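You operate a simulated robot arm through the tools that you are given. There is no shell and no other tool. Be economical: measure what you need, move in short steps, check, and stop when the job is done.

You run a simulated robot arm. Do the job below in one go: nothing can be reset, and whatever is moved stays where it is left.

JOB
Uncover the low air unit, open its louvre, switch it on and cool the shop to 22 C.
Fine: the cover goes on the plywood stand; the unit stays on, its green lamp lit.

It is judged by the outcome, as a careful person would: the job done as asked, and still so three seconds after it is handed in. It fails if anything else is knocked over, pushed out of place, dropped, spilled or broken. Lids that push on must go on centred and level and be pressed home; caps that screw on are set level and turned clockwise until they are tight.

ROBOT AND FRAMES
A 7-joint arm with a fingered hand on a trunk, on a base that drives. Base frame: it is fixed to the floor where the robot stands at the start and does not move with it; the origin is under the middle of the robot, x ahead of it, y to its left, z up. Units: m, rad, N and s.
Its first joint turns from -2.897 to 2.897 rad. Places, roughly: control panel [0.7, -0.7, 1.1]; drain valve of the low air unit [0.6, -0.5, 0.7]; heat knob [0.7, -0.7, 1.1]; louvre slider [0.7, -0.4, 1.1]; mode switch of the low air unit [0.7, -0.7, 1.1]; power button [0.7, -0.6, 1.1]; top of the plywood stand [0.5, -0.5, 0.5]. Payload 4 kg.
The TCP is the grasp point between the finger pads, 0.03 m short of the fingertips. In the tool frame z runs along the fingers and y along their closing line. Largest opening 0.104 m; the body of the gripper starts 0.035 m behind the TCP. The gripper is a hand of 4 fingers: y runs from the thumb to the fingers, the wrist lies at [-0.015, -0.113, -0.19] in the tool frame.
Orientation is told as [roll, pitch, yaw] about the base's x, y, z axes, in that order, counted from this pose: with the fingers straight down and the wrist toward the robot, the tool's x, y and z point along [0, 1, 0], [1, 0, 0] and [0, 0, -1] of the base frame.

CONTROLS
- The arm moves only by the tool apply_moves. Its argument "rows" is a list of rows, each an object (a shift or turn left out is 0) with "linear": the shift along the tool's x, y, z in mm, a list of three; "angular": the turn, a rotation vector about the tool's x, y, z in rad, a list of three. In form: [{"linear": [x, y, z], "angular": [ax, ay, az]}, ...]. A call has 1 to 20 rows; each row is the pose to reach, as a shift and turn from the pose commanded when the call began, along the tool's axes at that moment. A row lasts 0.2 s, in which the tool goes at most 0.05 m and 0.15 rad; a call with a longer step from one row to the next is refused whole. Where a pose cannot be reached the arm comes as near as it can. A force on the tool above 40 N (or 10 N above the force at the start of the call, whichever is more), or a blocked arm, ends the call early, and 0.2 s more pass. In this call time passes only in rows, and 0.2 s behind the last. The reply holds the time, the measured pose of the TCP, the force on the tool along the base axes, the opening and the grip force, in the units named above and with some noise, with the torque about the TCP (base axes, N m) and any sound that the robot's microphone picked up.
- Cameras (640 x 400 px; columns grow to the right, rows downward): "scene" is now at [0.3136, 0.1455, 1.2565]; the picture's right is [-0.59, -0.80, 0.00], its down [-0.25, 0.18, -0.95] and it looks along [0.76, -0.57, -0.31] (base axes); focal length 214 px, centre (320, 200). "wrist" rides on the gripper at [0.061, -0.092, -0.13] in the tool frame; the picture's right is [-0.81, 0.28, -0.52], its down [-0.53, -0.71, 0.46] and it looks along [-0.24, 0.64, 0.72] (tool axes); focal length 275 px, centre (320, 200).
- capture(camera): a new picture of that camera. It takes no simulated time.
- base_move(legs): drives the robot by 1 to 6 legs, each [ahead, left, turn to the left] in m, m and rad, along the robot's own axes; the way and the turn of a leg run together, so that a leg with both is an arc; at most 1.5 m and 3.142 rad a leg. The arm and the cameras ride along, it lands a little off, and it stops where it bumps. It gives what a move gives.
- set_fingers(index, middle, ring, thumb_bend, thumb_turn): sets how far each is bent, from 0 (flat) to 1 (curled in); at 0.3 the hand is open as for a grip, at 0.7 the pads meet at the TCP. One left out holds its place. A second passes; each finger stops where it meets its share of the squeeze, and holds until it gets a number again. It is the only way to open and close the hand. It gives what a move gives, with no picture; readings hold the bend of each and the force on the fingers (four entries, about 0 where the hand has none), thumb and palm. thumb_turn goes from beside the hand (0) to across from the fingers (1), as for a grip.
- pan_tilt(pan, tilt): turns the head with the scene camera to pan (to the left, within 2.496 rad either way) and tilt (down, from -0.506 to 1.204), counted from straight ahead of the robot. It gives what a move gives.
- point_at(camera, pixels): for up to 12 pixels [column, row] of the newest picture of that camera ("zoom" is the newest enlarged one), the place [x, y, z] in the base frame of the surface seen there, good to about 0.003 m. It takes no simulated time.
- inspect(camera, box): a new picture of the part [left, top, right, bottom] of that camera's present view, enlarged. It takes no simulated time.
- hand_in(): hands the job in; it is judged then, once.

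Work in short steps. Measure before you move; look again where a grasp or a placing could have gone wrong, and mend it. You have 80 turns and 68 pictures in all, those below and enlarged ones among them. Open the gripper and draw the arm clear of the work before you hand the job in, unless the task says otherwise; then end with one line.

The tools are called after "Request:" by a JSON object that holds its "name" and its "arguments". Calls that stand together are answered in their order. apply_moves: Moves the arm, as the interface text tells. Its arguments: {"type":"object","properties":{"rows":{"type":"array"}},"required":["rows"]} The other tools are called the same way: set_fingers (index, middle, ring, thumb_bend, thumb_turn) moves the fingers one by one; base_move (legs) drives the base; pan_tilt (pan, tilt) turns the head that bears the scene camera; capture (camera) takes a picture; point_at (camera, pixels) gives the place of the surface under pixels of a picture; inspect (camera, box) takes an enlarged picture of a part of a camera's view; hand_in () hands the job in.

At the start:

```text
t: 0.0
ee_pos: [0.6164, -0.4035, 1.3678]
tcp_rot: [-0.001, 0.0, -0.001]
contact_force: [-0.3, -0.6, -0.1]
torque: [0.0, 0.01, -0.01]
gripper_width: 0.1034
finger_force: 0.0
shape: jaw
bend: [0.3, 0.3, 0.3, 0.3, 0.98]
finger forces: [0.0, 0.1, 0.0, 0.1, 0.0, 0.0]
robot x, y, heading: [-0.0006, 0.0026, -0.001]
head pan, tilt: [-0.637, 0.314]
```

scene: 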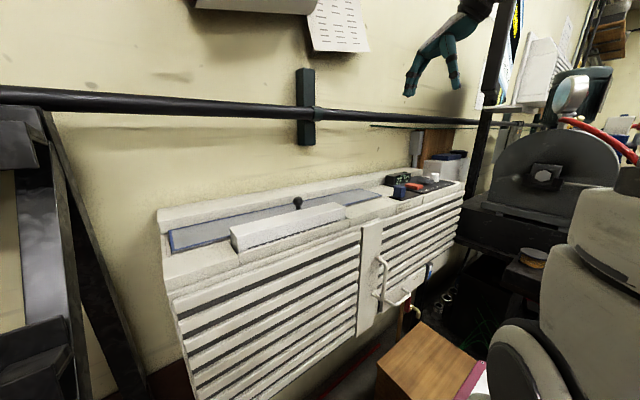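
wrist: 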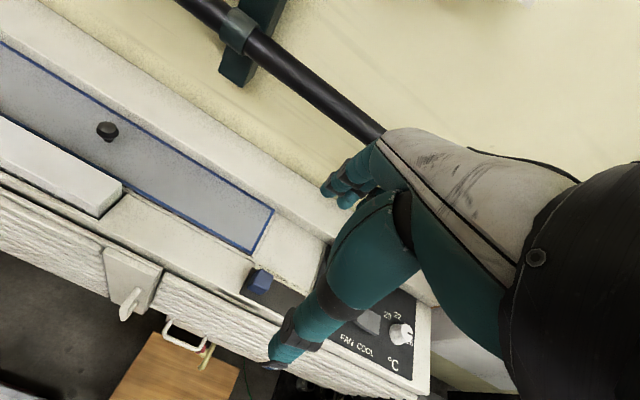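

The scene shows the unit with the louvre on top, the panel at about (420,185), and a board-like thing at about (290,225). I'll enlarge both areas.

Request:
{"name": "inspect", "arguments": {"camera": "scene", "box": [340, 140, 500, 240]}}

Request:
{"name": "inspect", "arguments": {"camera": "scene", "box": [150, 170, 470, 370]}}

Request:
{"name": "inspect", "arguments": {"camera": "wrist", "box": [200, 230, 460, 400]}}

```text
4.00 times, centred on (420, 190) of scene
```

zoom: 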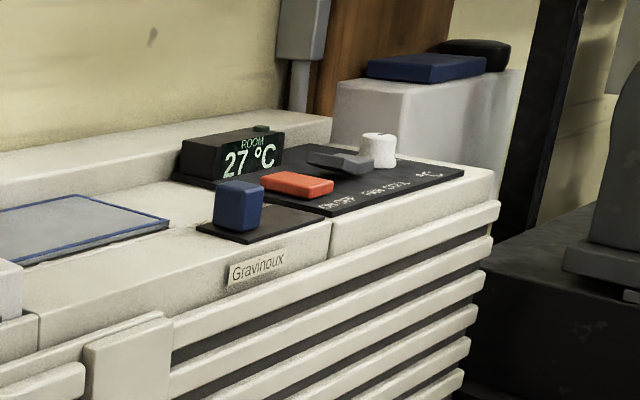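

```text
2.00 times, centred on (310, 270) of scene
```

zoom: 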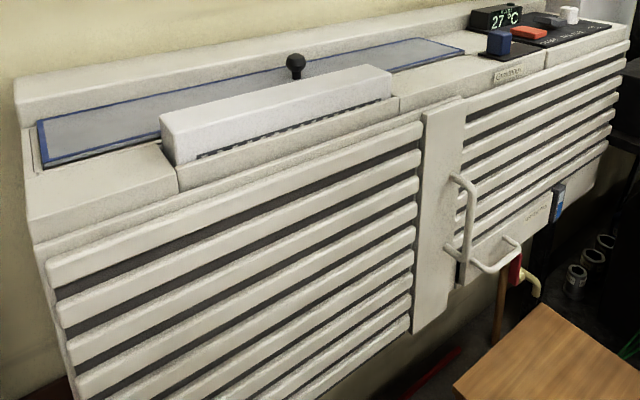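

```text
2.35 times, centred on (330, 315) of wrist
```

zoom: 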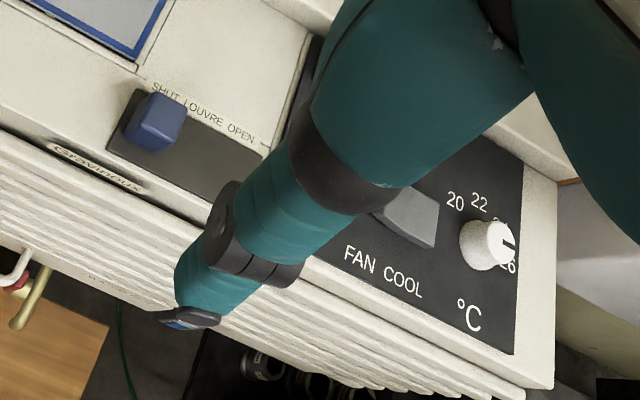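

I'll measure the cover, slider, button, rocker, knob, stand, and read the note on the wall.

Request:
{"name": "pan_tilt", "arguments": {"pan": -0.75, "tilt": -0.1}}

Request:
{"name": "inspect", "arguments": {"camera": "scene", "box": [160, 0, 480, 200]}}

Request:
{"name": "pan_tilt", "arguments": {"pan": -0.85, "tilt": 0.55}}

Request:
{"name": "capture", "arguments": {"camera": "scene"}}

```text
t: 0.9
ee_pos: [0.6161, -0.4049, 1.3676]
tcp_rot: [-0.001, -0.003, -0.001]
contact_force: [-0.7, 0.0, 0.6]
torque: [-0.02, -0.03, 0.06]
gripper_width: 0.1035
finger_force: 0.0
shape: jaw
bend: [0.3, 0.3, 0.3, 0.3, 0.98]
finger forces: [0.0, 0.1, 0.1, 0.0, 0.0, 0.0]
robot x, y, heading: [-0.0016, -0.0038, 0.003]
head pan, tilt: [-0.75, -0.099]
```

```text
2.00 times, centred on (320, 100) of scene
```

zoom: 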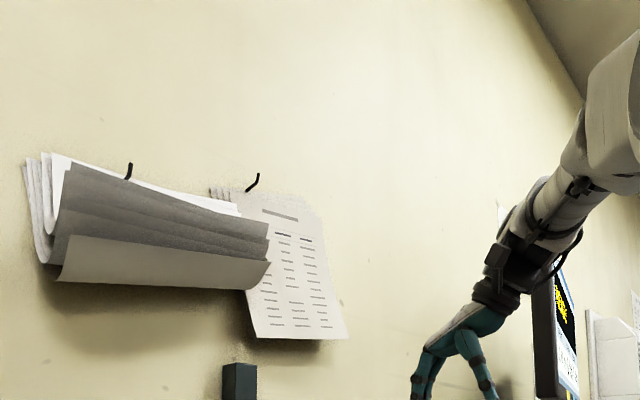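

```text
t: 1.9
ee_pos: [0.6159, -0.4042, 1.3688]
tcp_rot: [0.001, 0.001, 0.0]
contact_force: [-0.1, -0.3, 0.5]
torque: [-0.01, -0.02, 0.0]
gripper_width: 0.1035
finger_force: 0.2
shape: jaw
bend: [0.3, 0.3, 0.3, 0.3, 0.98]
finger forces: [0.0, 0.1, 0.0, 0.0, 0.1, 0.0]
robot x, y, heading: [0.0016, -0.0015, -0.001]
head pan, tilt: [-0.85, 0.55]
```

```text
61 pictures are left
```

scene: 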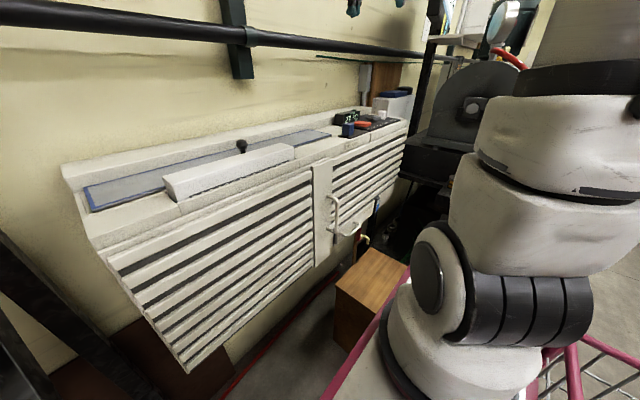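

The cover looks like the blue-edged sheet with the black knob at (241,146). I'll measure it, the white box and the stand.

Request:
{"name": "point_at", "arguments": {"camera": "scene", "pixels": [[85, 188], [94, 211], [310, 130], [330, 135], [241, 146], [225, 150], [165, 178], [180, 200], [293, 150], [274, 144], [375, 250], [405, 270]]}}

Request:
{"name": "inspect", "arguments": {"camera": "scene", "box": [60, 90, 380, 290]}}

Request:
{"name": "point_at", "arguments": {"camera": "zoom", "pixels": [[363, 111], [363, 125], [60, 245], [50, 195], [500, 80], [525, 88], [575, 80], [605, 70], [400, 135], [240, 220], [550, 270], [600, 245]]}}

```text
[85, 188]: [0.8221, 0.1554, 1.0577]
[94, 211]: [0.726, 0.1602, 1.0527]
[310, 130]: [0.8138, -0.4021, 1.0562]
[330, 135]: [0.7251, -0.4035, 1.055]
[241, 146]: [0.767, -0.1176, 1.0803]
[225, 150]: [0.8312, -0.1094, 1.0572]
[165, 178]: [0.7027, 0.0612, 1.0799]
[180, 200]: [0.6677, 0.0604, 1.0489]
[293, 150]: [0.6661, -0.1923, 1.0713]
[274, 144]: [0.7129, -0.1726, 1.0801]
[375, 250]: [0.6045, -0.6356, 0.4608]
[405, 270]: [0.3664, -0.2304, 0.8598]
```

```text
2.00 times, centred on (220, 190) of scene
```

zoom: 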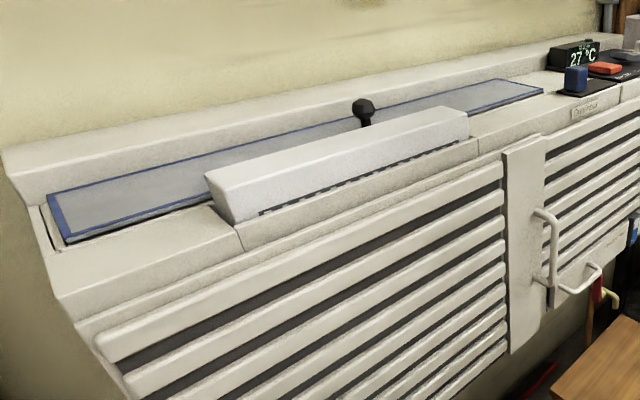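

```text
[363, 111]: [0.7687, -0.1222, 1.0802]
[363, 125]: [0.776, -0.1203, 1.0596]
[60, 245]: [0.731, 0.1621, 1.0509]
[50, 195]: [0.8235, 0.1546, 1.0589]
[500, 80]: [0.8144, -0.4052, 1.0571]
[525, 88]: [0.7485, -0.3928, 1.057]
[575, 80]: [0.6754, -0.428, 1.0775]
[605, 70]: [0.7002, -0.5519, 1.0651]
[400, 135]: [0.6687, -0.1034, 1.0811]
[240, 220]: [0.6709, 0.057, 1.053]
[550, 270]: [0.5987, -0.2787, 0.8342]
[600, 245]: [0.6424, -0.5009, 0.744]
```

The strip runs x 0.725–0.83, y −0.405 to 0.157, with the knob near (0.769,−0.12,1.08). Next I look down at the stand and inspect the white box and knob.

Request:
{"name": "pan_tilt", "arguments": {"pan": -1.0, "tilt": 0.9}}

Request:
{"name": "capture", "arguments": {"camera": "scene"}}

Request:
{"name": "inspect", "arguments": {"camera": "wrist", "box": [0, 40, 288, 220]}}

```text
t: 2.7
ee_pos: [0.6163, -0.4032, 1.3679]
tcp_rot: [-0.001, 0.0, -0.001]
contact_force: [0.0, -0.9, -0.1]
torque: [0.0, 0.0, -0.02]
gripper_width: 0.1037
finger_force: 0.0
shape: jaw
bend: [0.3, 0.3, 0.3, 0.3, 0.98]
finger forces: [0.0, 0.0, 0.0, 0.0, 0.0, 0.0]
robot x, y, heading: [-0.0006, 0.0008, -0.0]
head pan, tilt: [-1.0, 0.901]
```

```text
59 pictures are left
```

scene: 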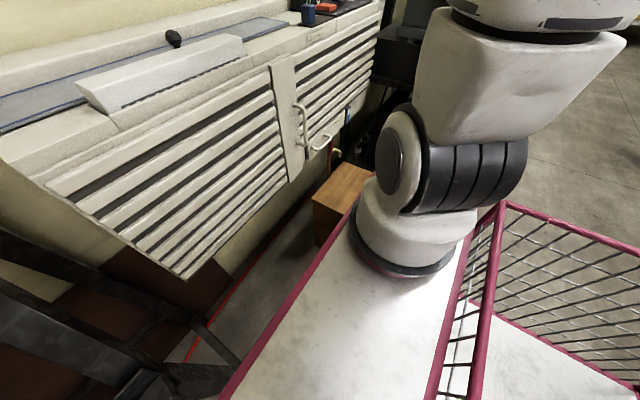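

```text
2.22 times, centred on (144, 130) of wrist
```

zoom: 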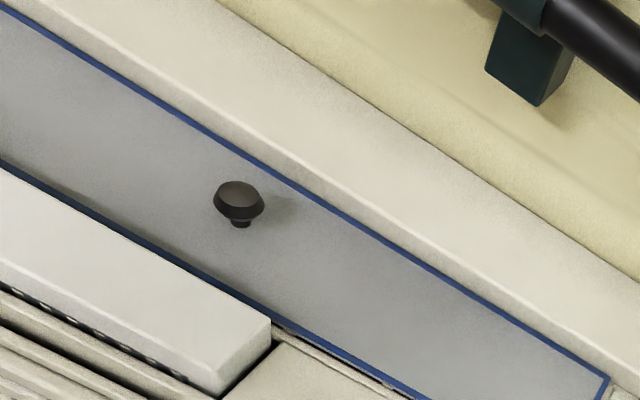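

I'll measure the stand top's corners.

Request:
{"name": "point_at", "arguments": {"camera": "scene", "pixels": [[342, 165], [313, 198], [340, 212], [358, 190], [370, 176], [335, 185], [320, 235], [350, 205], [230, 240], [400, 350]]}}

Request:
{"name": "inspect", "arguments": {"camera": "scene", "box": [280, 80, 440, 260]}}

Request:
{"name": "point_at", "arguments": {"camera": "wrist", "pixels": [[145, 340], [225, 370], [190, 395], [130, 390], [240, 370], [180, 325], [210, 348]]}}

```text
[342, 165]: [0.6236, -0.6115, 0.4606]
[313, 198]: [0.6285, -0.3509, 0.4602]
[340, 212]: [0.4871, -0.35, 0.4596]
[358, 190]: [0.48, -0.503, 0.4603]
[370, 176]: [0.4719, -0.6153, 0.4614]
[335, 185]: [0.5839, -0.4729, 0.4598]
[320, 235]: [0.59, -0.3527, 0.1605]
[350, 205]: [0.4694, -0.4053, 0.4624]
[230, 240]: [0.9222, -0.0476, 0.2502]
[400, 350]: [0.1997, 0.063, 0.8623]
```

```text
2.22 times, centred on (360, 170) of scene
```

zoom: 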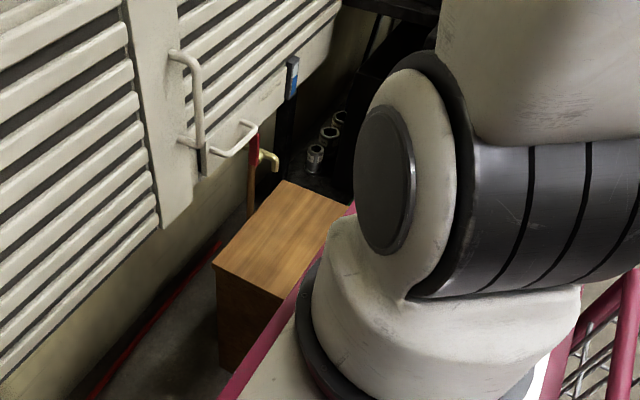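

```text
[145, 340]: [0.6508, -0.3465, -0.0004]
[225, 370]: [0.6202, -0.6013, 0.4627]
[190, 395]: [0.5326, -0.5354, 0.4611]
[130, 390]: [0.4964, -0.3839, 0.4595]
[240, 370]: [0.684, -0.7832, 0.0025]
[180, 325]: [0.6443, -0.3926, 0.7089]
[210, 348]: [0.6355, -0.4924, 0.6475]
```

The stand top is at z≈0.461, partly hidden behind the cart. I look around the robot to learn what room it has to drive.

Request:
{"name": "pan_tilt", "arguments": {"pan": -1.9, "tilt": 0.75}}

Request:
{"name": "capture", "arguments": {"camera": "scene"}}

Request:
{"name": "pan_tilt", "arguments": {"pan": -0.3, "tilt": 1.0}}

Request:
{"name": "capture", "arguments": {"camera": "scene"}}

```text
t: 3.9
ee_pos: [0.6168, -0.4045, 1.3691]
tcp_rot: [-0.001, 0.0, 0.0]
contact_force: [-0.1, 0.1, 0.5]
torque: [-0.01, -0.03, 0.0]
gripper_width: 0.1034
finger_force: 0.1
shape: jaw
bend: [0.3, 0.3, 0.3, 0.3, 0.98]
finger forces: [0.0, 0.0, 0.0, 0.0, 0.0, 0.0]
robot x, y, heading: [-0.0015, -0.0014, -0.002]
head pan, tilt: [-1.901, 0.75]
```

```text
56 pictures are left
```

scene: 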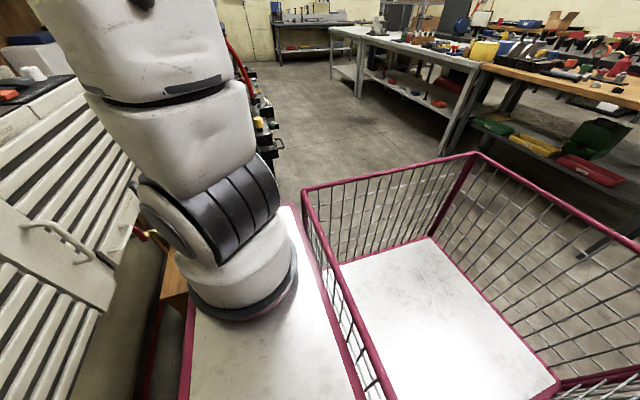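

```text
t: 5.6
ee_pos: [0.6177, -0.4038, 1.3671]
tcp_rot: [-0.001, 0.0, 0.001]
contact_force: [0.6, 0.3, -0.4]
torque: [0.02, -0.01, 0.0]
gripper_width: 0.1034
finger_force: 0.0
shape: jaw
bend: [0.3, 0.3, 0.3, 0.3, 0.98]
finger forces: [0.0, 0.0, 0.1, 0.0, 0.1, 0.0]
robot x, y, heading: [-0.0035, 0.0013, 0.002]
head pan, tilt: [-0.3, 1.0]
```

```text
55 pictures are left
```

scene: 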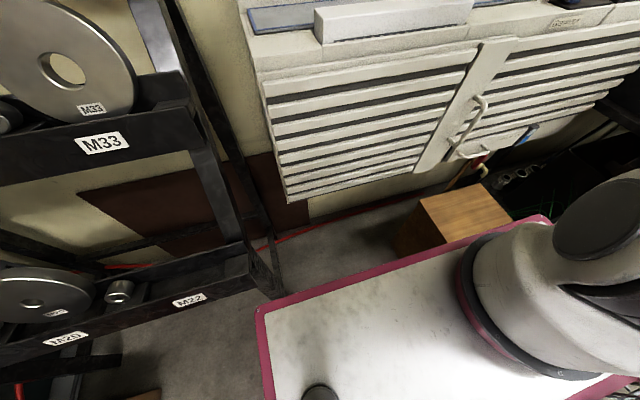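

I'll measure the cart's edge, the arm's base and the left rack.

Request:
{"name": "point_at", "arguments": {"camera": "scene", "pixels": [[262, 314], [400, 263], [545, 219], [470, 280], [500, 340], [270, 395], [420, 200], [445, 240], [512, 220], [270, 290], [485, 185], [320, 395]]}}

Request:
{"name": "inspect", "arguments": {"camera": "scene", "box": [380, 60, 620, 260]}}

```text
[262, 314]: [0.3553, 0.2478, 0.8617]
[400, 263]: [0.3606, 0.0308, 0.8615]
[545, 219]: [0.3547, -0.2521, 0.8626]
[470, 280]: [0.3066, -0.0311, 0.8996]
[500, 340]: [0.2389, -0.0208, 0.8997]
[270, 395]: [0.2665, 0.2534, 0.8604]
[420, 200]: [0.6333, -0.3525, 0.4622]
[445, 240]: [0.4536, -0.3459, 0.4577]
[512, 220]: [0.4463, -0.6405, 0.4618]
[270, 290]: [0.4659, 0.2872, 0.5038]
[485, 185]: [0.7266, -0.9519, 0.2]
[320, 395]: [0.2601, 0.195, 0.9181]
```

```text
2.00 times, centred on (500, 160) of scene
```

zoom: 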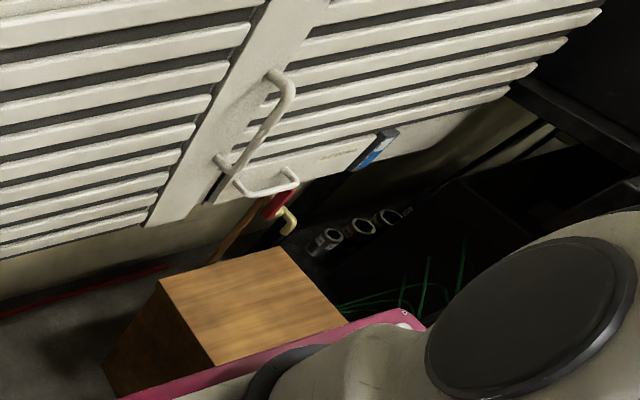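

The stand spans about x 0.45–0.63, y −0.35 to −0.64 and the cart edge is at x 0.36. Before reaching for the knob I check the wall pipe and the unit's handles for clearance.

Request:
{"name": "point_at", "arguments": {"camera": "zoom", "pixels": [[276, 78], [285, 90], [225, 165], [270, 190], [295, 172], [285, 215], [290, 230]]}}

Request:
{"name": "pan_tilt", "arguments": {"pan": -0.5, "tilt": 0.35}}

Request:
{"name": "capture", "arguments": {"camera": "scene"}}

```text
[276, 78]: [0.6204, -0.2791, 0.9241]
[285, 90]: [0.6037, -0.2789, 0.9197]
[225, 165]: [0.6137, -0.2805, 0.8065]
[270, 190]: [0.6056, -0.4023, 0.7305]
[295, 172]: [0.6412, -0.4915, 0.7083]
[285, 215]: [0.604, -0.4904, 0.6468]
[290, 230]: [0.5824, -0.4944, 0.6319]
```

```text
t: 6.6
ee_pos: [0.6156, -0.4043, 1.3679]
tcp_rot: [-0.001, 0.001, 0.0]
contact_force: [-0.6, 0.4, -1.1]
torque: [-0.03, 0.01, 0.01]
gripper_width: 0.1037
finger_force: 0.0
shape: jaw
bend: [0.3, 0.3, 0.3, 0.3, 0.98]
finger forces: [0.0, 0.0, 0.1, 0.0, 0.0, 0.1]
robot x, y, heading: [-0.0041, 0.0038, -0.0]
head pan, tilt: [-0.499, 0.351]
```

```text
53 pictures are left
```

scene: 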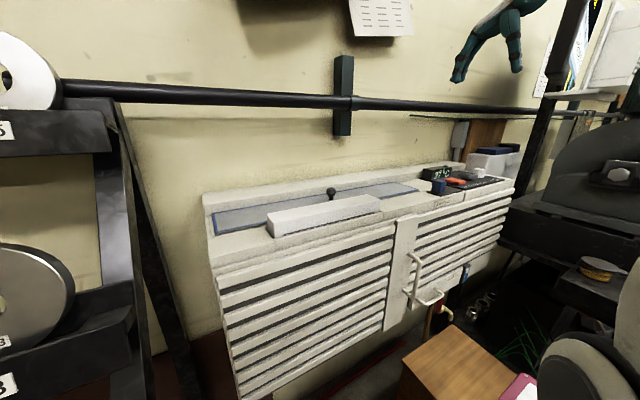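

I measure the pipe, its bracket and the ledge.

Request:
{"name": "point_at", "arguments": {"camera": "scene", "pixels": [[250, 97], [400, 103], [343, 75], [343, 125], [332, 190], [320, 175], [320, 182], [430, 170]]}}

Request:
{"name": "apply_moves", "arguments": {"rows": [{"linear": [24, 13, 10], "angular": [0, 0, 0.131]}, {"linear": [48, 26, 20], "angular": [0, 0, 0.262]}, {"linear": [72, 39, 30], "angular": [0, 0, 0.393]}, {"linear": [96, 51, 40], "angular": [0, 0, 0.524]}, {"linear": [120, 64, 50], "angular": [0, 0, 0.654]}, {"linear": [144, 77, 60], "angular": [0, 0, 0.785]}, {"linear": [168, 90, 70], "angular": [0, 0, 0.916]}, {"linear": [192, 102, 80], "angular": [0, 0, 1.047]}, {"linear": [215, 115, 90], "angular": [0, 0, 1.178]}, {"linear": [238, 128, 100], "angular": [0, 0, 1.309]}, {"linear": [261, 141, 110], "angular": [0, 0, 1.44]}, {"linear": [284, 153, 120], "angular": [0, 0, 1.571]}]}}

Request:
{"name": "capture", "arguments": {"camera": "wrist"}}

Request:
{"name": "capture", "arguments": {"camera": "scene"}}

```text
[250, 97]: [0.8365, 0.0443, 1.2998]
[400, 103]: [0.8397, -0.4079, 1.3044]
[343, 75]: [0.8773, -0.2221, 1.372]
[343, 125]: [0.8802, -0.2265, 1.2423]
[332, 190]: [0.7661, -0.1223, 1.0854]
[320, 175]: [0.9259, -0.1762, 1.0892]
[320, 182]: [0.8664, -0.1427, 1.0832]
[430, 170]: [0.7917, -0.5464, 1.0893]
```

```text
t: 9.2
ee_pos: [0.7674, -0.1216, 1.2484]
tcp_rot: [-0.001, -0.002, -1.574]
contact_force: [-1.0, 0.4, 0.6]
torque: [0.02, -0.03, -0.01]
gripper_width: 0.1037
finger_force: 0.1
shape: jaw
bend: [0.3, 0.3, 0.3, 0.3, 0.98]
finger forces: [0.0, 0.0, 0.0, 0.0, 0.0, 0.1]
robot x, y, heading: [0.002, -0.001, 0.0]
head pan, tilt: [-0.499, 0.351]
```

```text
52 pictures are left
```

wrist: 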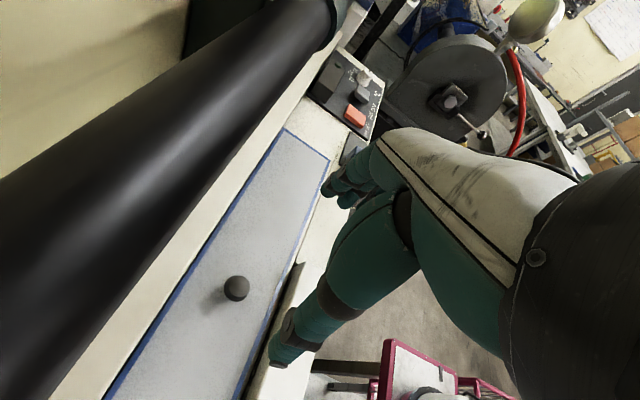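

```text
51 pictures are left
```

scene: 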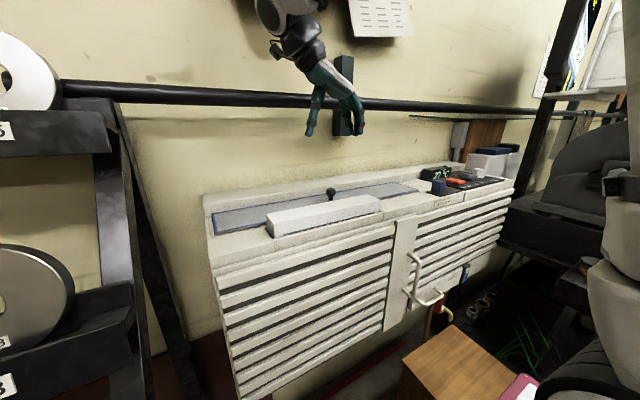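

The arm's camera side is near the wall pipe (x≈0.84), so I'll turn the hand back about 27° to keep clear. First I measure the knob at (236,288) in the wrist view.

Request:
{"name": "point_at", "arguments": {"camera": "wrist", "pixels": [[236, 283], [236, 290], [226, 288], [246, 288], [236, 278], [236, 298], [212, 298], [262, 290]]}}

Request:
{"name": "apply_moves", "arguments": {"rows": [{"linear": [2, 0, 0], "angular": [0, 0, -0.12]}, {"linear": [4, 0, 0], "angular": [0, 0, -0.24]}, {"linear": [6, 0, 0], "angular": [0, 0, -0.36]}, {"linear": [8, 0, 0], "angular": [0, 0, -0.474]}]}}

Request:
{"name": "capture", "arguments": {"camera": "wrist"}}

```text
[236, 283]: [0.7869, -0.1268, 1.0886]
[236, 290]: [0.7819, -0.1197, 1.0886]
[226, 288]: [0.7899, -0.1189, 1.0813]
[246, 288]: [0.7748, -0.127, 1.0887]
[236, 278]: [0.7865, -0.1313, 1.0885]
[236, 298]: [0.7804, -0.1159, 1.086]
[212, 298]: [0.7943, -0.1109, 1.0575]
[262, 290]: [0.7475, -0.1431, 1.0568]
```

```text
t: 10.2
ee_pos: [0.7764, -0.1192, 1.2469]
tcp_rot: [-0.002, 0.0, -1.093]
contact_force: [-0.2, -0.1, 0.4]
torque: [-0.03, 0.02, -0.02]
gripper_width: 0.1035
finger_force: 0.0
shape: jaw
bend: [0.3, 0.3, 0.3, 0.3, 0.98]
finger forces: [0.0, 0.0, 0.0, 0.0, 0.0, 0.0]
robot x, y, heading: [-0.0003, 0.002, 0.008]
head pan, tilt: [-0.499, 0.351]
```

```text
50 pictures are left
```

wrist: 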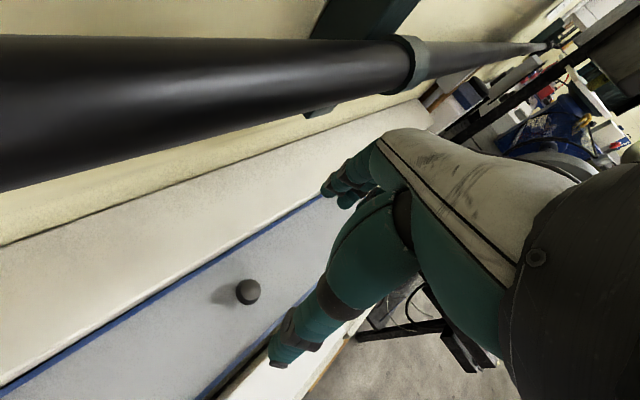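

The knob's top is at z 1.0887, centred near (0.78,−0.123). I check it again from this view at (248,291).

Request:
{"name": "point_at", "arguments": {"camera": "wrist", "pixels": [[237, 289], [259, 291], [248, 281], [248, 300], [250, 288], [290, 205], [325, 190]]}}

Request:
{"name": "apply_moves", "arguments": {"rows": [{"linear": [0, 0, 30]}, {"linear": [0, 0, 60]}, {"linear": [0, 0, 90]}, {"linear": [0, 0, 110]}]}}

Request:
{"name": "inspect", "arguments": {"camera": "scene", "box": [250, 90, 410, 240]}}

Request:
{"name": "capture", "arguments": {"camera": "wrist"}}

```text
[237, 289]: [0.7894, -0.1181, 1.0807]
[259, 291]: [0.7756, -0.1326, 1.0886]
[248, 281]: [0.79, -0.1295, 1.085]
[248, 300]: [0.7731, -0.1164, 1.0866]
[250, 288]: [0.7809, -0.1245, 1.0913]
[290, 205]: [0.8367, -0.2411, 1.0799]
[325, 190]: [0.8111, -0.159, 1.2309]
```

```text
t: 11.2
ee_pos: [0.778, -0.1201, 1.1374]
tcp_rot: [-0.001, 0.0, -1.098]
contact_force: [-0.3, -0.2, 0.4]
torque: [0.02, 0.0, 0.01]
gripper_width: 0.1038
finger_force: 0.0
shape: jaw
bend: [0.3, 0.3, 0.3, 0.3, 0.98]
finger forces: [0.0, 0.0, 0.0, 0.1, 0.1, 0.0]
robot x, y, heading: [0.0021, 0.0025, 0.001]
head pan, tilt: [-0.499, 0.351]
```

```text
2.67 times, centred on (330, 165) of scene
```

zoom: 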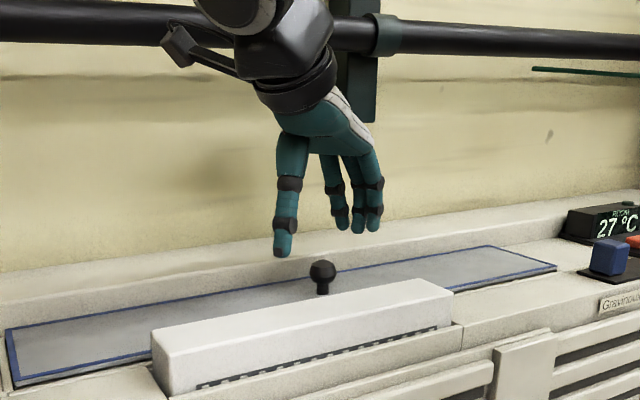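

```text
48 pictures are left
```

wrist: 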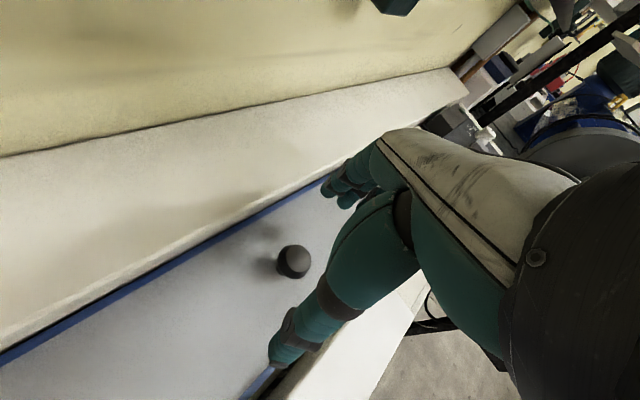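

The knob stands between thumb and fingers. I descend to z≈1.091 with a small centring shift, then close.

Request:
{"name": "apply_moves", "arguments": {"rows": [{"linear": [0, 3, 15]}, {"linear": [1, 5, 30]}, {"linear": [1, 5, 40]}, {"linear": [1, 5, 46]}]}}

Request:
{"name": "set_fingers", "arguments": {"index": 0.75, "middle": 0.75, "ring": 0.75, "thumb_bend": 0.75, "thumb_turn": 1}}

Request:
{"name": "inspect", "arguments": {"camera": "scene", "box": [250, 90, 410, 240]}}

Request:
{"name": "capture", "arguments": {"camera": "wrist"}}

```text
t: 12.2
ee_pos: [0.7807, -0.1226, 1.0926]
tcp_rot: [0.0, 0.0, -1.097]
contact_force: [0.1, 0.4, 0.2]
torque: [-0.01, -0.02, 0.01]
gripper_width: 0.1039
finger_force: 0.1
shape: jaw
bend: [0.3, 0.3, 0.3, 0.3, 0.98]
finger forces: [0.1, 0.0, 0.0, 0.0, 0.1, 0.1]
robot x, y, heading: [-0.0025, 0.0012, 0.004]
head pan, tilt: [-0.499, 0.351]
```

```text
t: 13.2
ee_pos: [0.7801, -0.1228, 1.0926]
tcp_rot: [-0.002, 0.002, -1.097]
contact_force: [0.1, 1.0, -1.7]
torque: [0.14, 0.04, 0.0]
gripper_width: 0.0127
finger_force: 18.7
shape: fingers
bend: [0.73, 0.72, 0.75, 0.66, 1.0]
finger forces: [10.2, 10.0, 0.1, 0.0, 17.9, 0.0]
robot x, y, heading: [0.0002, -0.0016, -0.005]
head pan, tilt: [-0.499, 0.351]
```

```text
2.67 times, centred on (330, 165) of scene
```

zoom: 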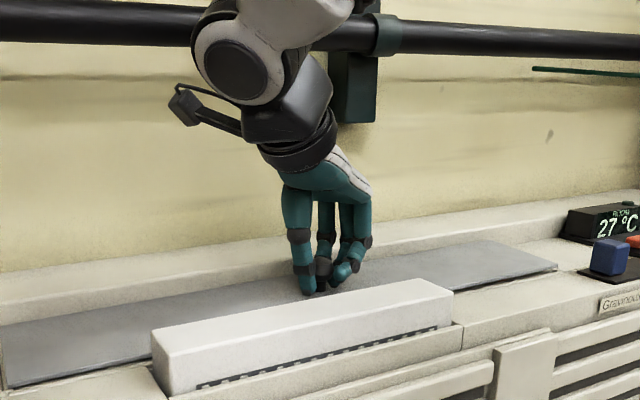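

```text
46 pictures are left
```

wrist: 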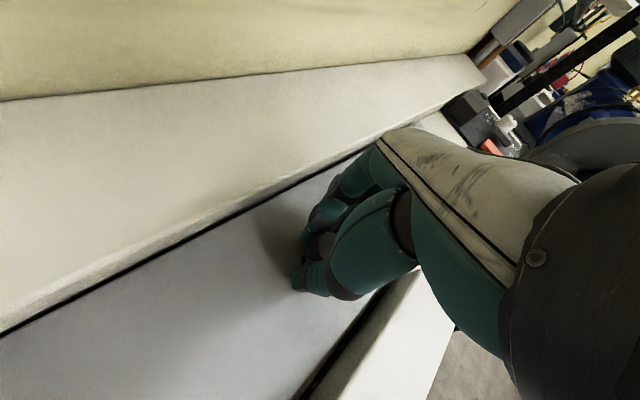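

Grip force is about 18 N on the knob. I lift straight up 60 mm slowly and look.

Request:
{"name": "apply_moves", "arguments": {"rows": [{"linear": [0, 0, -6]}, {"linear": [0, 0, -14]}, {"linear": [0, 0, -26]}, {"linear": [0, 0, -42]}, {"linear": [0, 0, -60]}]}}

Request:
{"name": "capture", "arguments": {"camera": "scene"}}

```text
t: 14.4
ee_pos: [0.7806, -0.1248, 1.1521]
tcp_rot: [0.001, 0.0, -1.097]
contact_force: [0.1, 0.5, -1.5]
torque: [0.0, 0.01, -0.02]
gripper_width: 0.0125
finger_force: 15.9
shape: fingers
bend: [0.73, 0.73, 0.75, 0.66, 1.0]
finger forces: [8.6, 9.1, 0.0, 0.0, 14.8, 0.1]
robot x, y, heading: [0.0002, -0.0026, -0.004]
head pan, tilt: [-0.499, 0.351]
```

```text
45 pictures are left
```

scene: 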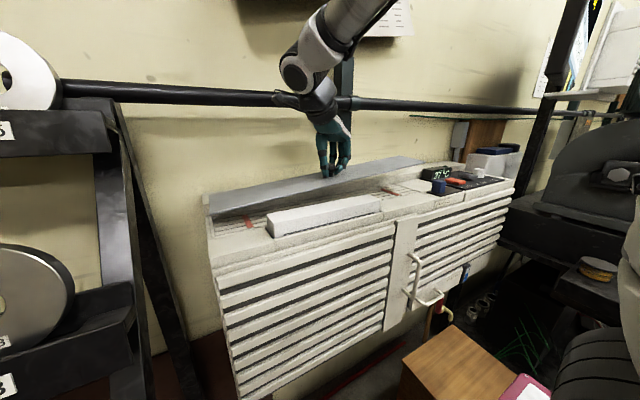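

The cover hangs level (1.5 N), revealing louvre slats. I measure the machine on the right to clear the cover's far end, then raise and draw it back toward x≈0.51.

Request:
{"name": "point_at", "arguments": {"camera": "scene", "pixels": [[600, 285], [545, 245], [620, 175], [575, 300], [530, 220], [570, 15], [580, 150], [212, 205], [420, 160]]}}

Request:
{"name": "apply_moves", "arguments": {"rows": [{"linear": [0, 0, -25]}, {"linear": [0, 0, -50]}, {"linear": [-18, -9, -60]}, {"linear": [-48, -25, -60]}, {"linear": [-80, -41, -60]}, {"linear": [-112, -57, -60]}, {"linear": [-144, -74, -60]}, {"linear": [-176, -90, -60]}, {"linear": [-208, -107, -60]}, {"linear": [-232, -119, -60]}, {"linear": [-240, -123, -60]}]}}

Request:
{"name": "capture", "arguments": {"camera": "scene"}}

```text
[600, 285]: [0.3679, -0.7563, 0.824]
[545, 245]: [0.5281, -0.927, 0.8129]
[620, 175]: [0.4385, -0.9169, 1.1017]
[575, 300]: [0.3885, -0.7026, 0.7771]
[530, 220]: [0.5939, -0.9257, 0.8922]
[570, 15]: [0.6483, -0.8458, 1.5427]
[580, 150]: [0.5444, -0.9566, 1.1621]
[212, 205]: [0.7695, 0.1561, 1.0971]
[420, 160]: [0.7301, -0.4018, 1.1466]
```

```text
t: 16.8
ee_pos: [0.5108, -0.1241, 1.2115]
tcp_rot: [0.0, 0.001, -1.097]
contact_force: [-0.5, 0.0, -1.7]
torque: [0.02, 0.02, -0.01]
gripper_width: 0.012
finger_force: 15.9
shape: fingers
bend: [0.73, 0.73, 0.75, 0.66, 1.0]
finger forces: [8.1, 8.7, 0.1, 0.1, 14.3, 0.0]
robot x, y, heading: [-0.0004, 0.0006, 0.002]
head pan, tilt: [-0.499, 0.351]
```

```text
44 pictures are left
```

scene: 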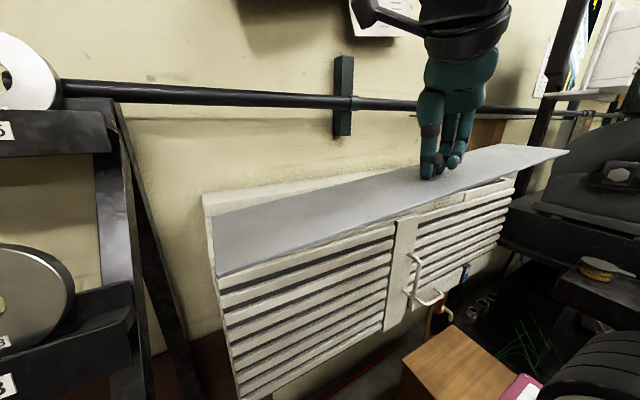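

I check the plate's level and the machine's shelf near the descent path.

Request:
{"name": "pan_tilt", "arguments": {"pan": -0.95, "tilt": 0.75}}

Request:
{"name": "capture", "arguments": {"camera": "scene"}}

```text
t: 17.7
ee_pos: [0.5115, -0.1226, 1.2105]
tcp_rot: [-0.001, -0.001, -1.096]
contact_force: [0.3, 0.3, -1.4]
torque: [0.01, 0.01, -0.02]
gripper_width: 0.0124
finger_force: 15.7
shape: fingers
bend: [0.73, 0.73, 0.75, 0.66, 1.0]
finger forces: [8.2, 8.7, 0.0, 0.0, 14.4, 0.1]
robot x, y, heading: [0.0006, -0.0009, 0.001]
head pan, tilt: [-0.949, 0.75]
```

```text
43 pictures are left
```

scene: 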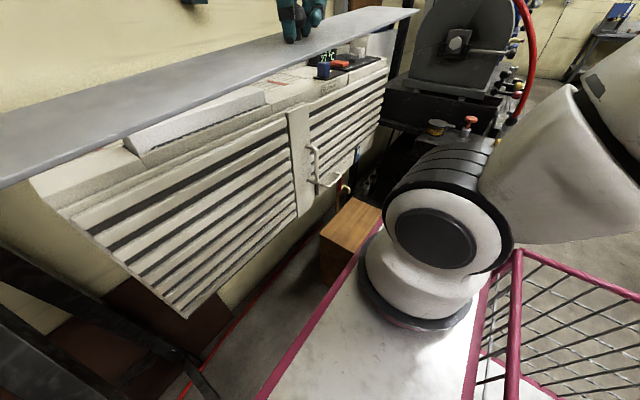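

Request:
{"name": "point_at", "arguments": {"camera": "scene", "pixels": [[10, 175], [410, 12], [5, 130], [385, 120], [425, 130], [400, 150], [400, 290], [435, 230], [470, 295], [445, 130], [383, 155], [470, 120]]}}

Request:
{"name": "inspect", "arguments": {"camera": "scene", "box": [300, 60, 540, 240]}}

```text
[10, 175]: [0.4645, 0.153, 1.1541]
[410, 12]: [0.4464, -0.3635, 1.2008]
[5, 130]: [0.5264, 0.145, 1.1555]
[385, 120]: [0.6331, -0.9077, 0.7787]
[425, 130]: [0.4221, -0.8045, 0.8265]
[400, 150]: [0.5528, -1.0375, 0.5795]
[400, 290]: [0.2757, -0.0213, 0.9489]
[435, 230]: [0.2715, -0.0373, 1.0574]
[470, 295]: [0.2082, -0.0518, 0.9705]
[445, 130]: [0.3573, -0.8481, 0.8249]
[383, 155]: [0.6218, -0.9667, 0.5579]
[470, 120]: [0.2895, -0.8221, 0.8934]
```

```text
2.22 times, centred on (420, 150) of scene
```

zoom: 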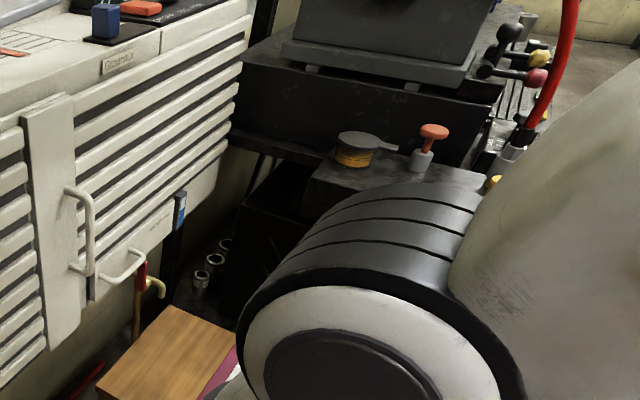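

The cover is tilted about 0.09 rad (left end low). I measure the black shelf's corner for clearance of the cover's right end.

Request:
{"name": "point_at", "arguments": {"camera": "zoom", "pixels": [[312, 185], [335, 158], [300, 210], [290, 230], [325, 200], [250, 280], [270, 240], [235, 215], [265, 180], [232, 140]]}}

```text
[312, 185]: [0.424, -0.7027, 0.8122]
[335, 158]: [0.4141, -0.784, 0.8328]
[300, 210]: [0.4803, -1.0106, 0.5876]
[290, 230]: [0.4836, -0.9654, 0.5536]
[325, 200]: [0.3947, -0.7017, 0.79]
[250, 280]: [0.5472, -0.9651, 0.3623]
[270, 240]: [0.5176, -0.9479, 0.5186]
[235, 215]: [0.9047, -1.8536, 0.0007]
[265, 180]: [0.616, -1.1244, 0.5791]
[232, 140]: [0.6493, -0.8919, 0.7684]
```

Shelf corner is at x≤0.43, y≤−0.70, so I'll place the cover centred at about (0.512,−0.435). I move sideways at height, leveling by +0.09 roll.

Request:
{"name": "apply_moves", "arguments": {"rows": [{"linear": [-10, 20, 0], "angular": [0.01, 0.005, -0.003]}, {"linear": [-27, 54, 0], "angular": [0.02, 0.01, -0.006]}, {"linear": [-45, 88, 0], "angular": [0.03, 0.015, -0.01]}, {"linear": [-63, 124, 0], "angular": [0.04, 0.02, -0.015]}, {"linear": [-82, 160, 0], "angular": [0.05, 0.025, -0.02]}, {"linear": [-100, 196, 0], "angular": [0.06, 0.03, -0.025]}, {"linear": [-118, 231, 0], "angular": [0.07, 0.036, -0.028]}, {"linear": [-134, 262, 0], "angular": [0.08, 0.041, -0.03]}, {"linear": [-142, 278, 0], "angular": [0.08, 0.041, -0.03]}]}}

Request:
{"name": "capture", "arguments": {"camera": "scene"}}

```text
t: 19.7
ee_pos: [0.5123, -0.4374, 1.2124]
tcp_rot: [0.041, 0.08, -1.065]
contact_force: [-0.2, 0.3, -1.9]
torque: [-0.04, 0.01, 0.01]
gripper_width: 0.0117
finger_force: 15.4
shape: fingers
bend: [0.73, 0.73, 0.75, 0.66, 1.0]
finger forces: [7.7, 8.4, 0.1, 0.1, 15.1, 0.1]
robot x, y, heading: [-0.0005, -0.0008, 0.0]
head pan, tilt: [-0.949, 0.75]
```

```text
41 pictures are left
```

scene: 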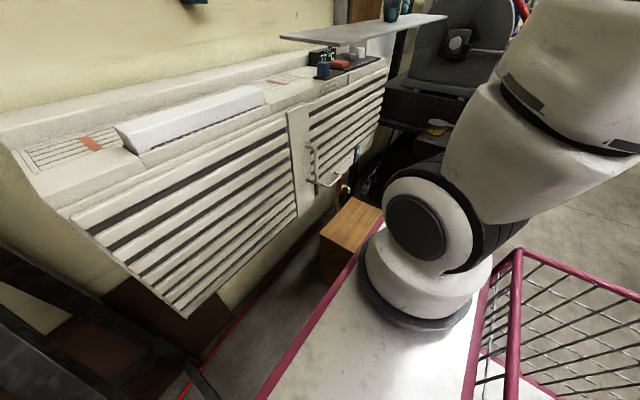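

I check the plate's level now at its ends (285,38) and (440,17).

Request:
{"name": "point_at", "arguments": {"camera": "scene", "pixels": [[288, 38], [336, 43], [310, 36], [440, 17], [420, 20], [380, 32], [360, 25]]}}

Request:
{"name": "inspect", "arguments": {"camera": "scene", "box": [270, 0, 460, 120]}}

```text
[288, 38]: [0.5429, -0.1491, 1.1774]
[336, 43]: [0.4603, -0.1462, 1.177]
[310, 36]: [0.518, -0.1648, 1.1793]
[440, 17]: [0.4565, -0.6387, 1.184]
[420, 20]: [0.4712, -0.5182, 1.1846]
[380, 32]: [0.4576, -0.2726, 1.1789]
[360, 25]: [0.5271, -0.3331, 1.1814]
```

```text
3.33 times, centred on (365, 60) of scene
```

zoom: 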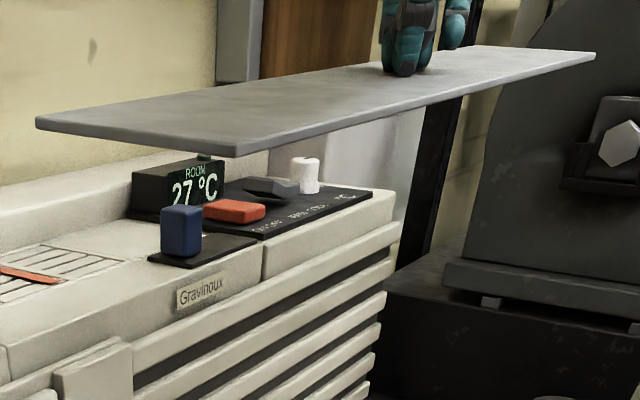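

The plate is near level (x 0.457–0.56). I descend straight down 0.34 m, then look.

Request:
{"name": "apply_moves", "arguments": {"rows": [{"linear": [-1.7, 3.1, 40]}, {"linear": [-3.5, 6.3, 80]}, {"linear": [-5.2, 9.4, 120]}, {"linear": [-7, 12.6, 160]}, {"linear": [-8.7, 15.7, 200]}, {"linear": [-10.4, 18.9, 239]}, {"linear": [-12.2, 22, 279]}, {"linear": [-13.9, 25.2, 319]}, {"linear": [-14.8, 26.7, 339]}]}}

Request:
{"name": "capture", "arguments": {"camera": "scene"}}

Request:
{"name": "capture", "arguments": {"camera": "wrist"}}

```text
t: 21.7
ee_pos: [0.511, -0.4353, 0.8718]
tcp_rot: [0.042, 0.081, -1.066]
contact_force: [0.0, 0.0, -1.7]
torque: [-0.01, -0.01, -0.01]
gripper_width: 0.0116
finger_force: 16.4
shape: fingers
bend: [0.74, 0.73, 0.75, 0.66, 1.0]
finger forces: [8.7, 8.8, 0.0, 0.0, 15.1, 0.0]
robot x, y, heading: [0.0011, -0.0007, 0.004]
head pan, tilt: [-0.949, 0.75]
```

```text
39 pictures are left
```

scene: 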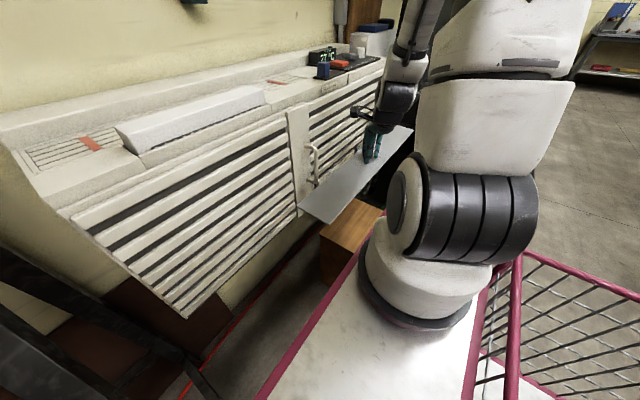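

```text
38 pictures are left
```

wrist: 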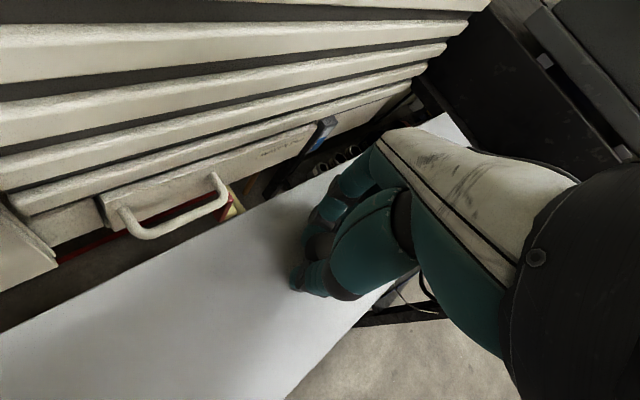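

The plate passes close to the lower handle at (150,230) in the wrist view; I measure edge and handle.

Request:
{"name": "point_at", "arguments": {"camera": "wrist", "pixels": [[100, 285], [200, 235], [280, 196], [150, 233], [215, 200], [236, 210], [440, 120], [460, 130], [30, 330], [320, 375]]}}

Request:
{"name": "inspect", "arguments": {"camera": "wrist", "box": [100, 100, 340, 280]}}

```text
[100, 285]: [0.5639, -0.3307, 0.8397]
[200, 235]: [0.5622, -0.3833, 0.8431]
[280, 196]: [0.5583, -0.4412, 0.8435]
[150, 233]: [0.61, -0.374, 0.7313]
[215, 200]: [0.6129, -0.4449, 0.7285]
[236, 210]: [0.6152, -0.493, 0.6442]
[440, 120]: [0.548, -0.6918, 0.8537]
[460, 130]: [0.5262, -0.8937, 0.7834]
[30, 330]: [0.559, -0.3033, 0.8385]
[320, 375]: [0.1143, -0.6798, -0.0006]
```

```text
2.22 times, centred on (220, 190) of wrist
```

zoom: 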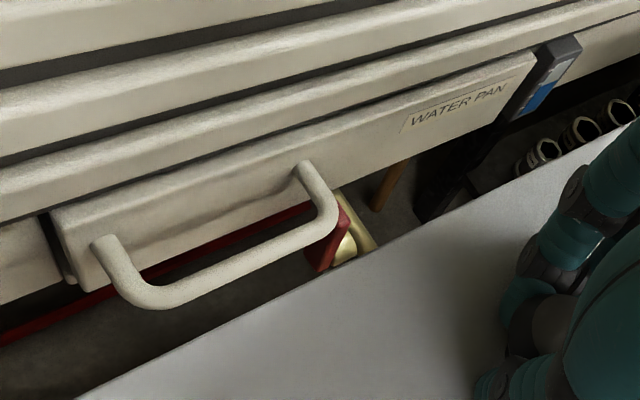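

Clearances are fine, but the right end is still high (~0.04) and slightly yawed. I correct both, then descend 0.27 m more.

Request:
{"name": "apply_moves", "arguments": {"rows": [{"linear": [1.7, 1, 0], "angular": [0.032, 0.014, -0.04]}, {"linear": [0.4, 3.4, 30], "angular": [0.032, 0.014, -0.04]}, {"linear": [-1.3, 6.6, 70], "angular": [0.032, 0.014, -0.04]}, {"linear": [-3.1, 9.7, 110], "angular": [0.032, 0.014, -0.04]}, {"linear": [-4.8, 12.9, 150], "angular": [0.032, 0.014, -0.04]}, {"linear": [-6.6, 16, 190], "angular": [0.032, 0.014, -0.04]}, {"linear": [-8.3, 19.2, 230], "angular": [0.032, 0.014, -0.04]}, {"linear": [-10, 22.3, 270], "angular": [0.032, 0.014, -0.04]}]}}

Request:
{"name": "capture", "arguments": {"camera": "scene"}}

Request:
{"name": "capture", "arguments": {"camera": "wrist"}}

```text
t: 23.5
ee_pos: [0.513, -0.4352, 0.6015]
tcp_rot: [0.061, 0.108, -1.025]
contact_force: [-0.1, 0.0, -2.7]
torque: [-0.02, 0.02, 0.03]
gripper_width: 0.0116
finger_force: 16.3
shape: fingers
bend: [0.74, 0.73, 0.75, 0.66, 1.0]
finger forces: [9.7, 8.3, 0.1, 0.0, 14.9, 0.1]
robot x, y, heading: [0.001, 0.0006, 0.002]
head pan, tilt: [-0.949, 0.75]
```

```text
36 pictures are left
```

scene: 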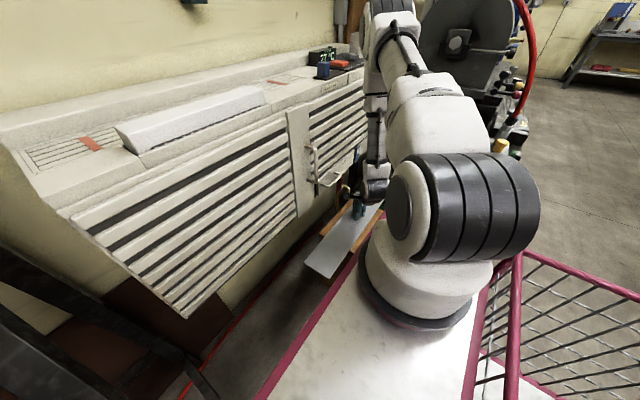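

```text
35 pictures are left
```

wrist: 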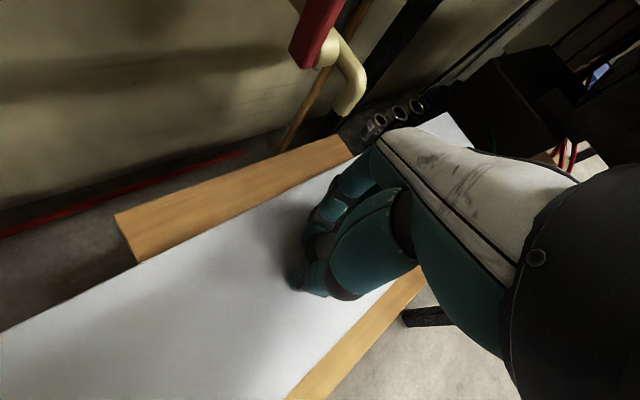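

The plate hovers over the stand with wood visible on both sides. I measure the plate's level and stand edges once more.

Request:
{"name": "point_at", "arguments": {"camera": "wrist", "pixels": [[20, 330], [330, 175], [450, 125], [280, 390], [180, 390], [120, 215], [138, 258], [345, 140], [415, 285], [325, 385], [350, 105]]}}

```text
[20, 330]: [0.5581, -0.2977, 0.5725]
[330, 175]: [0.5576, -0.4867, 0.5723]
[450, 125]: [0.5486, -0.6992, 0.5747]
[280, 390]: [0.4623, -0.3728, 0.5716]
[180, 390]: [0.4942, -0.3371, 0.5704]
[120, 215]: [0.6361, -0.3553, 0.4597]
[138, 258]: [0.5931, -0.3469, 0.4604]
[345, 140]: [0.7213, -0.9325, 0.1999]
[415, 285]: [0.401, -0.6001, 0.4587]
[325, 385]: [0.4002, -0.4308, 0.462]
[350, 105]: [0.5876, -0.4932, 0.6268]
```

Level and positioned well. I descend 92 mm more gently.

Request:
{"name": "apply_moves", "arguments": {"rows": [{"linear": [-1.9, 3.2, 30]}, {"linear": [-3.9, 6.4, 60]}, {"linear": [-5.2, 8.5, 80]}, {"linear": [-5.7, 9.4, 88]}, {"linear": [-6.0, 9.8, 92]}, {"linear": [-6.2, 10.2, 95]}]}}

```text
t: 24.9
ee_pos: [0.5113, -0.4372, 0.5042]
tcp_rot: [0.058, 0.108, -1.022]
contact_force: [0.3, 0.7, -1.6]
torque: [0.02, -0.01, -0.04]
gripper_width: 0.0113
finger_force: 16.6
shape: fingers
bend: [0.74, 0.73, 0.75, 0.66, 1.0]
finger forces: [9.7, 8.6, 0.1, 0.0, 15.1, 0.1]
robot x, y, heading: [0.0049, -0.0005, 0.004]
head pan, tilt: [-0.949, 0.75]
```

Not touching yet (−1.6 N weight only). I go on in 2 mm steps.

Request:
{"name": "apply_moves", "arguments": {"rows": [{"linear": [-0.13, 0.2, 2]}, {"linear": [-0.26, 0.4, 4]}, {"linear": [-0.35, 0.6, 5.5]}, {"linear": [-0.45, 0.75, 7]}]}}

```text
t: 25.9
ee_pos: [0.5122, -0.4351, 0.4979]
tcp_rot: [0.06, 0.109, -1.024]
contact_force: [0.9, 0.3, -2.3]
torque: [-0.01, -0.04, 0.01]
gripper_width: 0.0114
finger_force: 17.0
shape: fingers
bend: [0.74, 0.73, 0.75, 0.66, 1.0]
finger forces: [9.8, 8.6, 0.0, 0.0, 15.1, 0.1]
robot x, y, heading: [0.0006, 0.0042, 0.002]
head pan, tilt: [-0.949, 0.75]
```

Request:
{"name": "point_at", "arguments": {"camera": "wrist", "pixels": [[320, 385]]}}

Request:
{"name": "apply_moves", "arguments": {"rows": [{"linear": [-0.13, 0.2, 2]}, {"linear": [-0.26, 0.4, 4]}, {"linear": [-0.35, 0.6, 5.5]}]}}

Request:
{"name": "capture", "arguments": {"camera": "wrist"}}

```text
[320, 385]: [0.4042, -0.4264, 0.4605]
```

```text
t: 26.7
ee_pos: [0.5128, -0.4359, 0.4934]
tcp_rot: [0.062, 0.105, -1.025]
contact_force: [-3.0, 3.8, 22.9]
torque: [0.7, 0.47, -0.02]
gripper_width: 0.0116
finger_force: 29.7
shape: fingers
bend: [0.74, 0.73, 0.75, 0.68, 1.0]
finger forces: [8.1, 9.1, 0.1, 0.1, 41.6, 0.0]
robot x, y, heading: [0.0039, 0.0034, 0.001]
head pan, tilt: [-0.949, 0.75]
stopped in row 3: the force on the tool passed its limit (the readings are from after the stop); the commanded pose is now the measured one
```

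```text
34 pictures are left
```

wrist: 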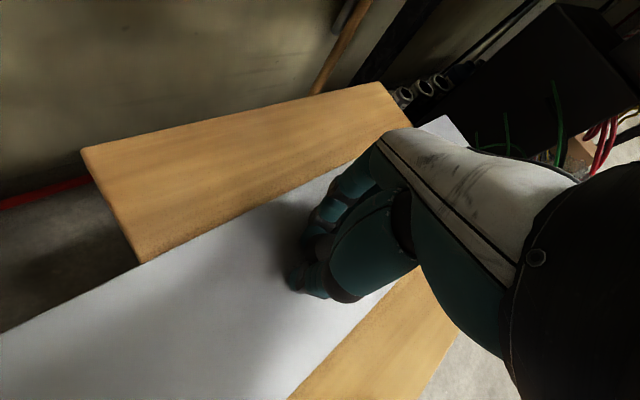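

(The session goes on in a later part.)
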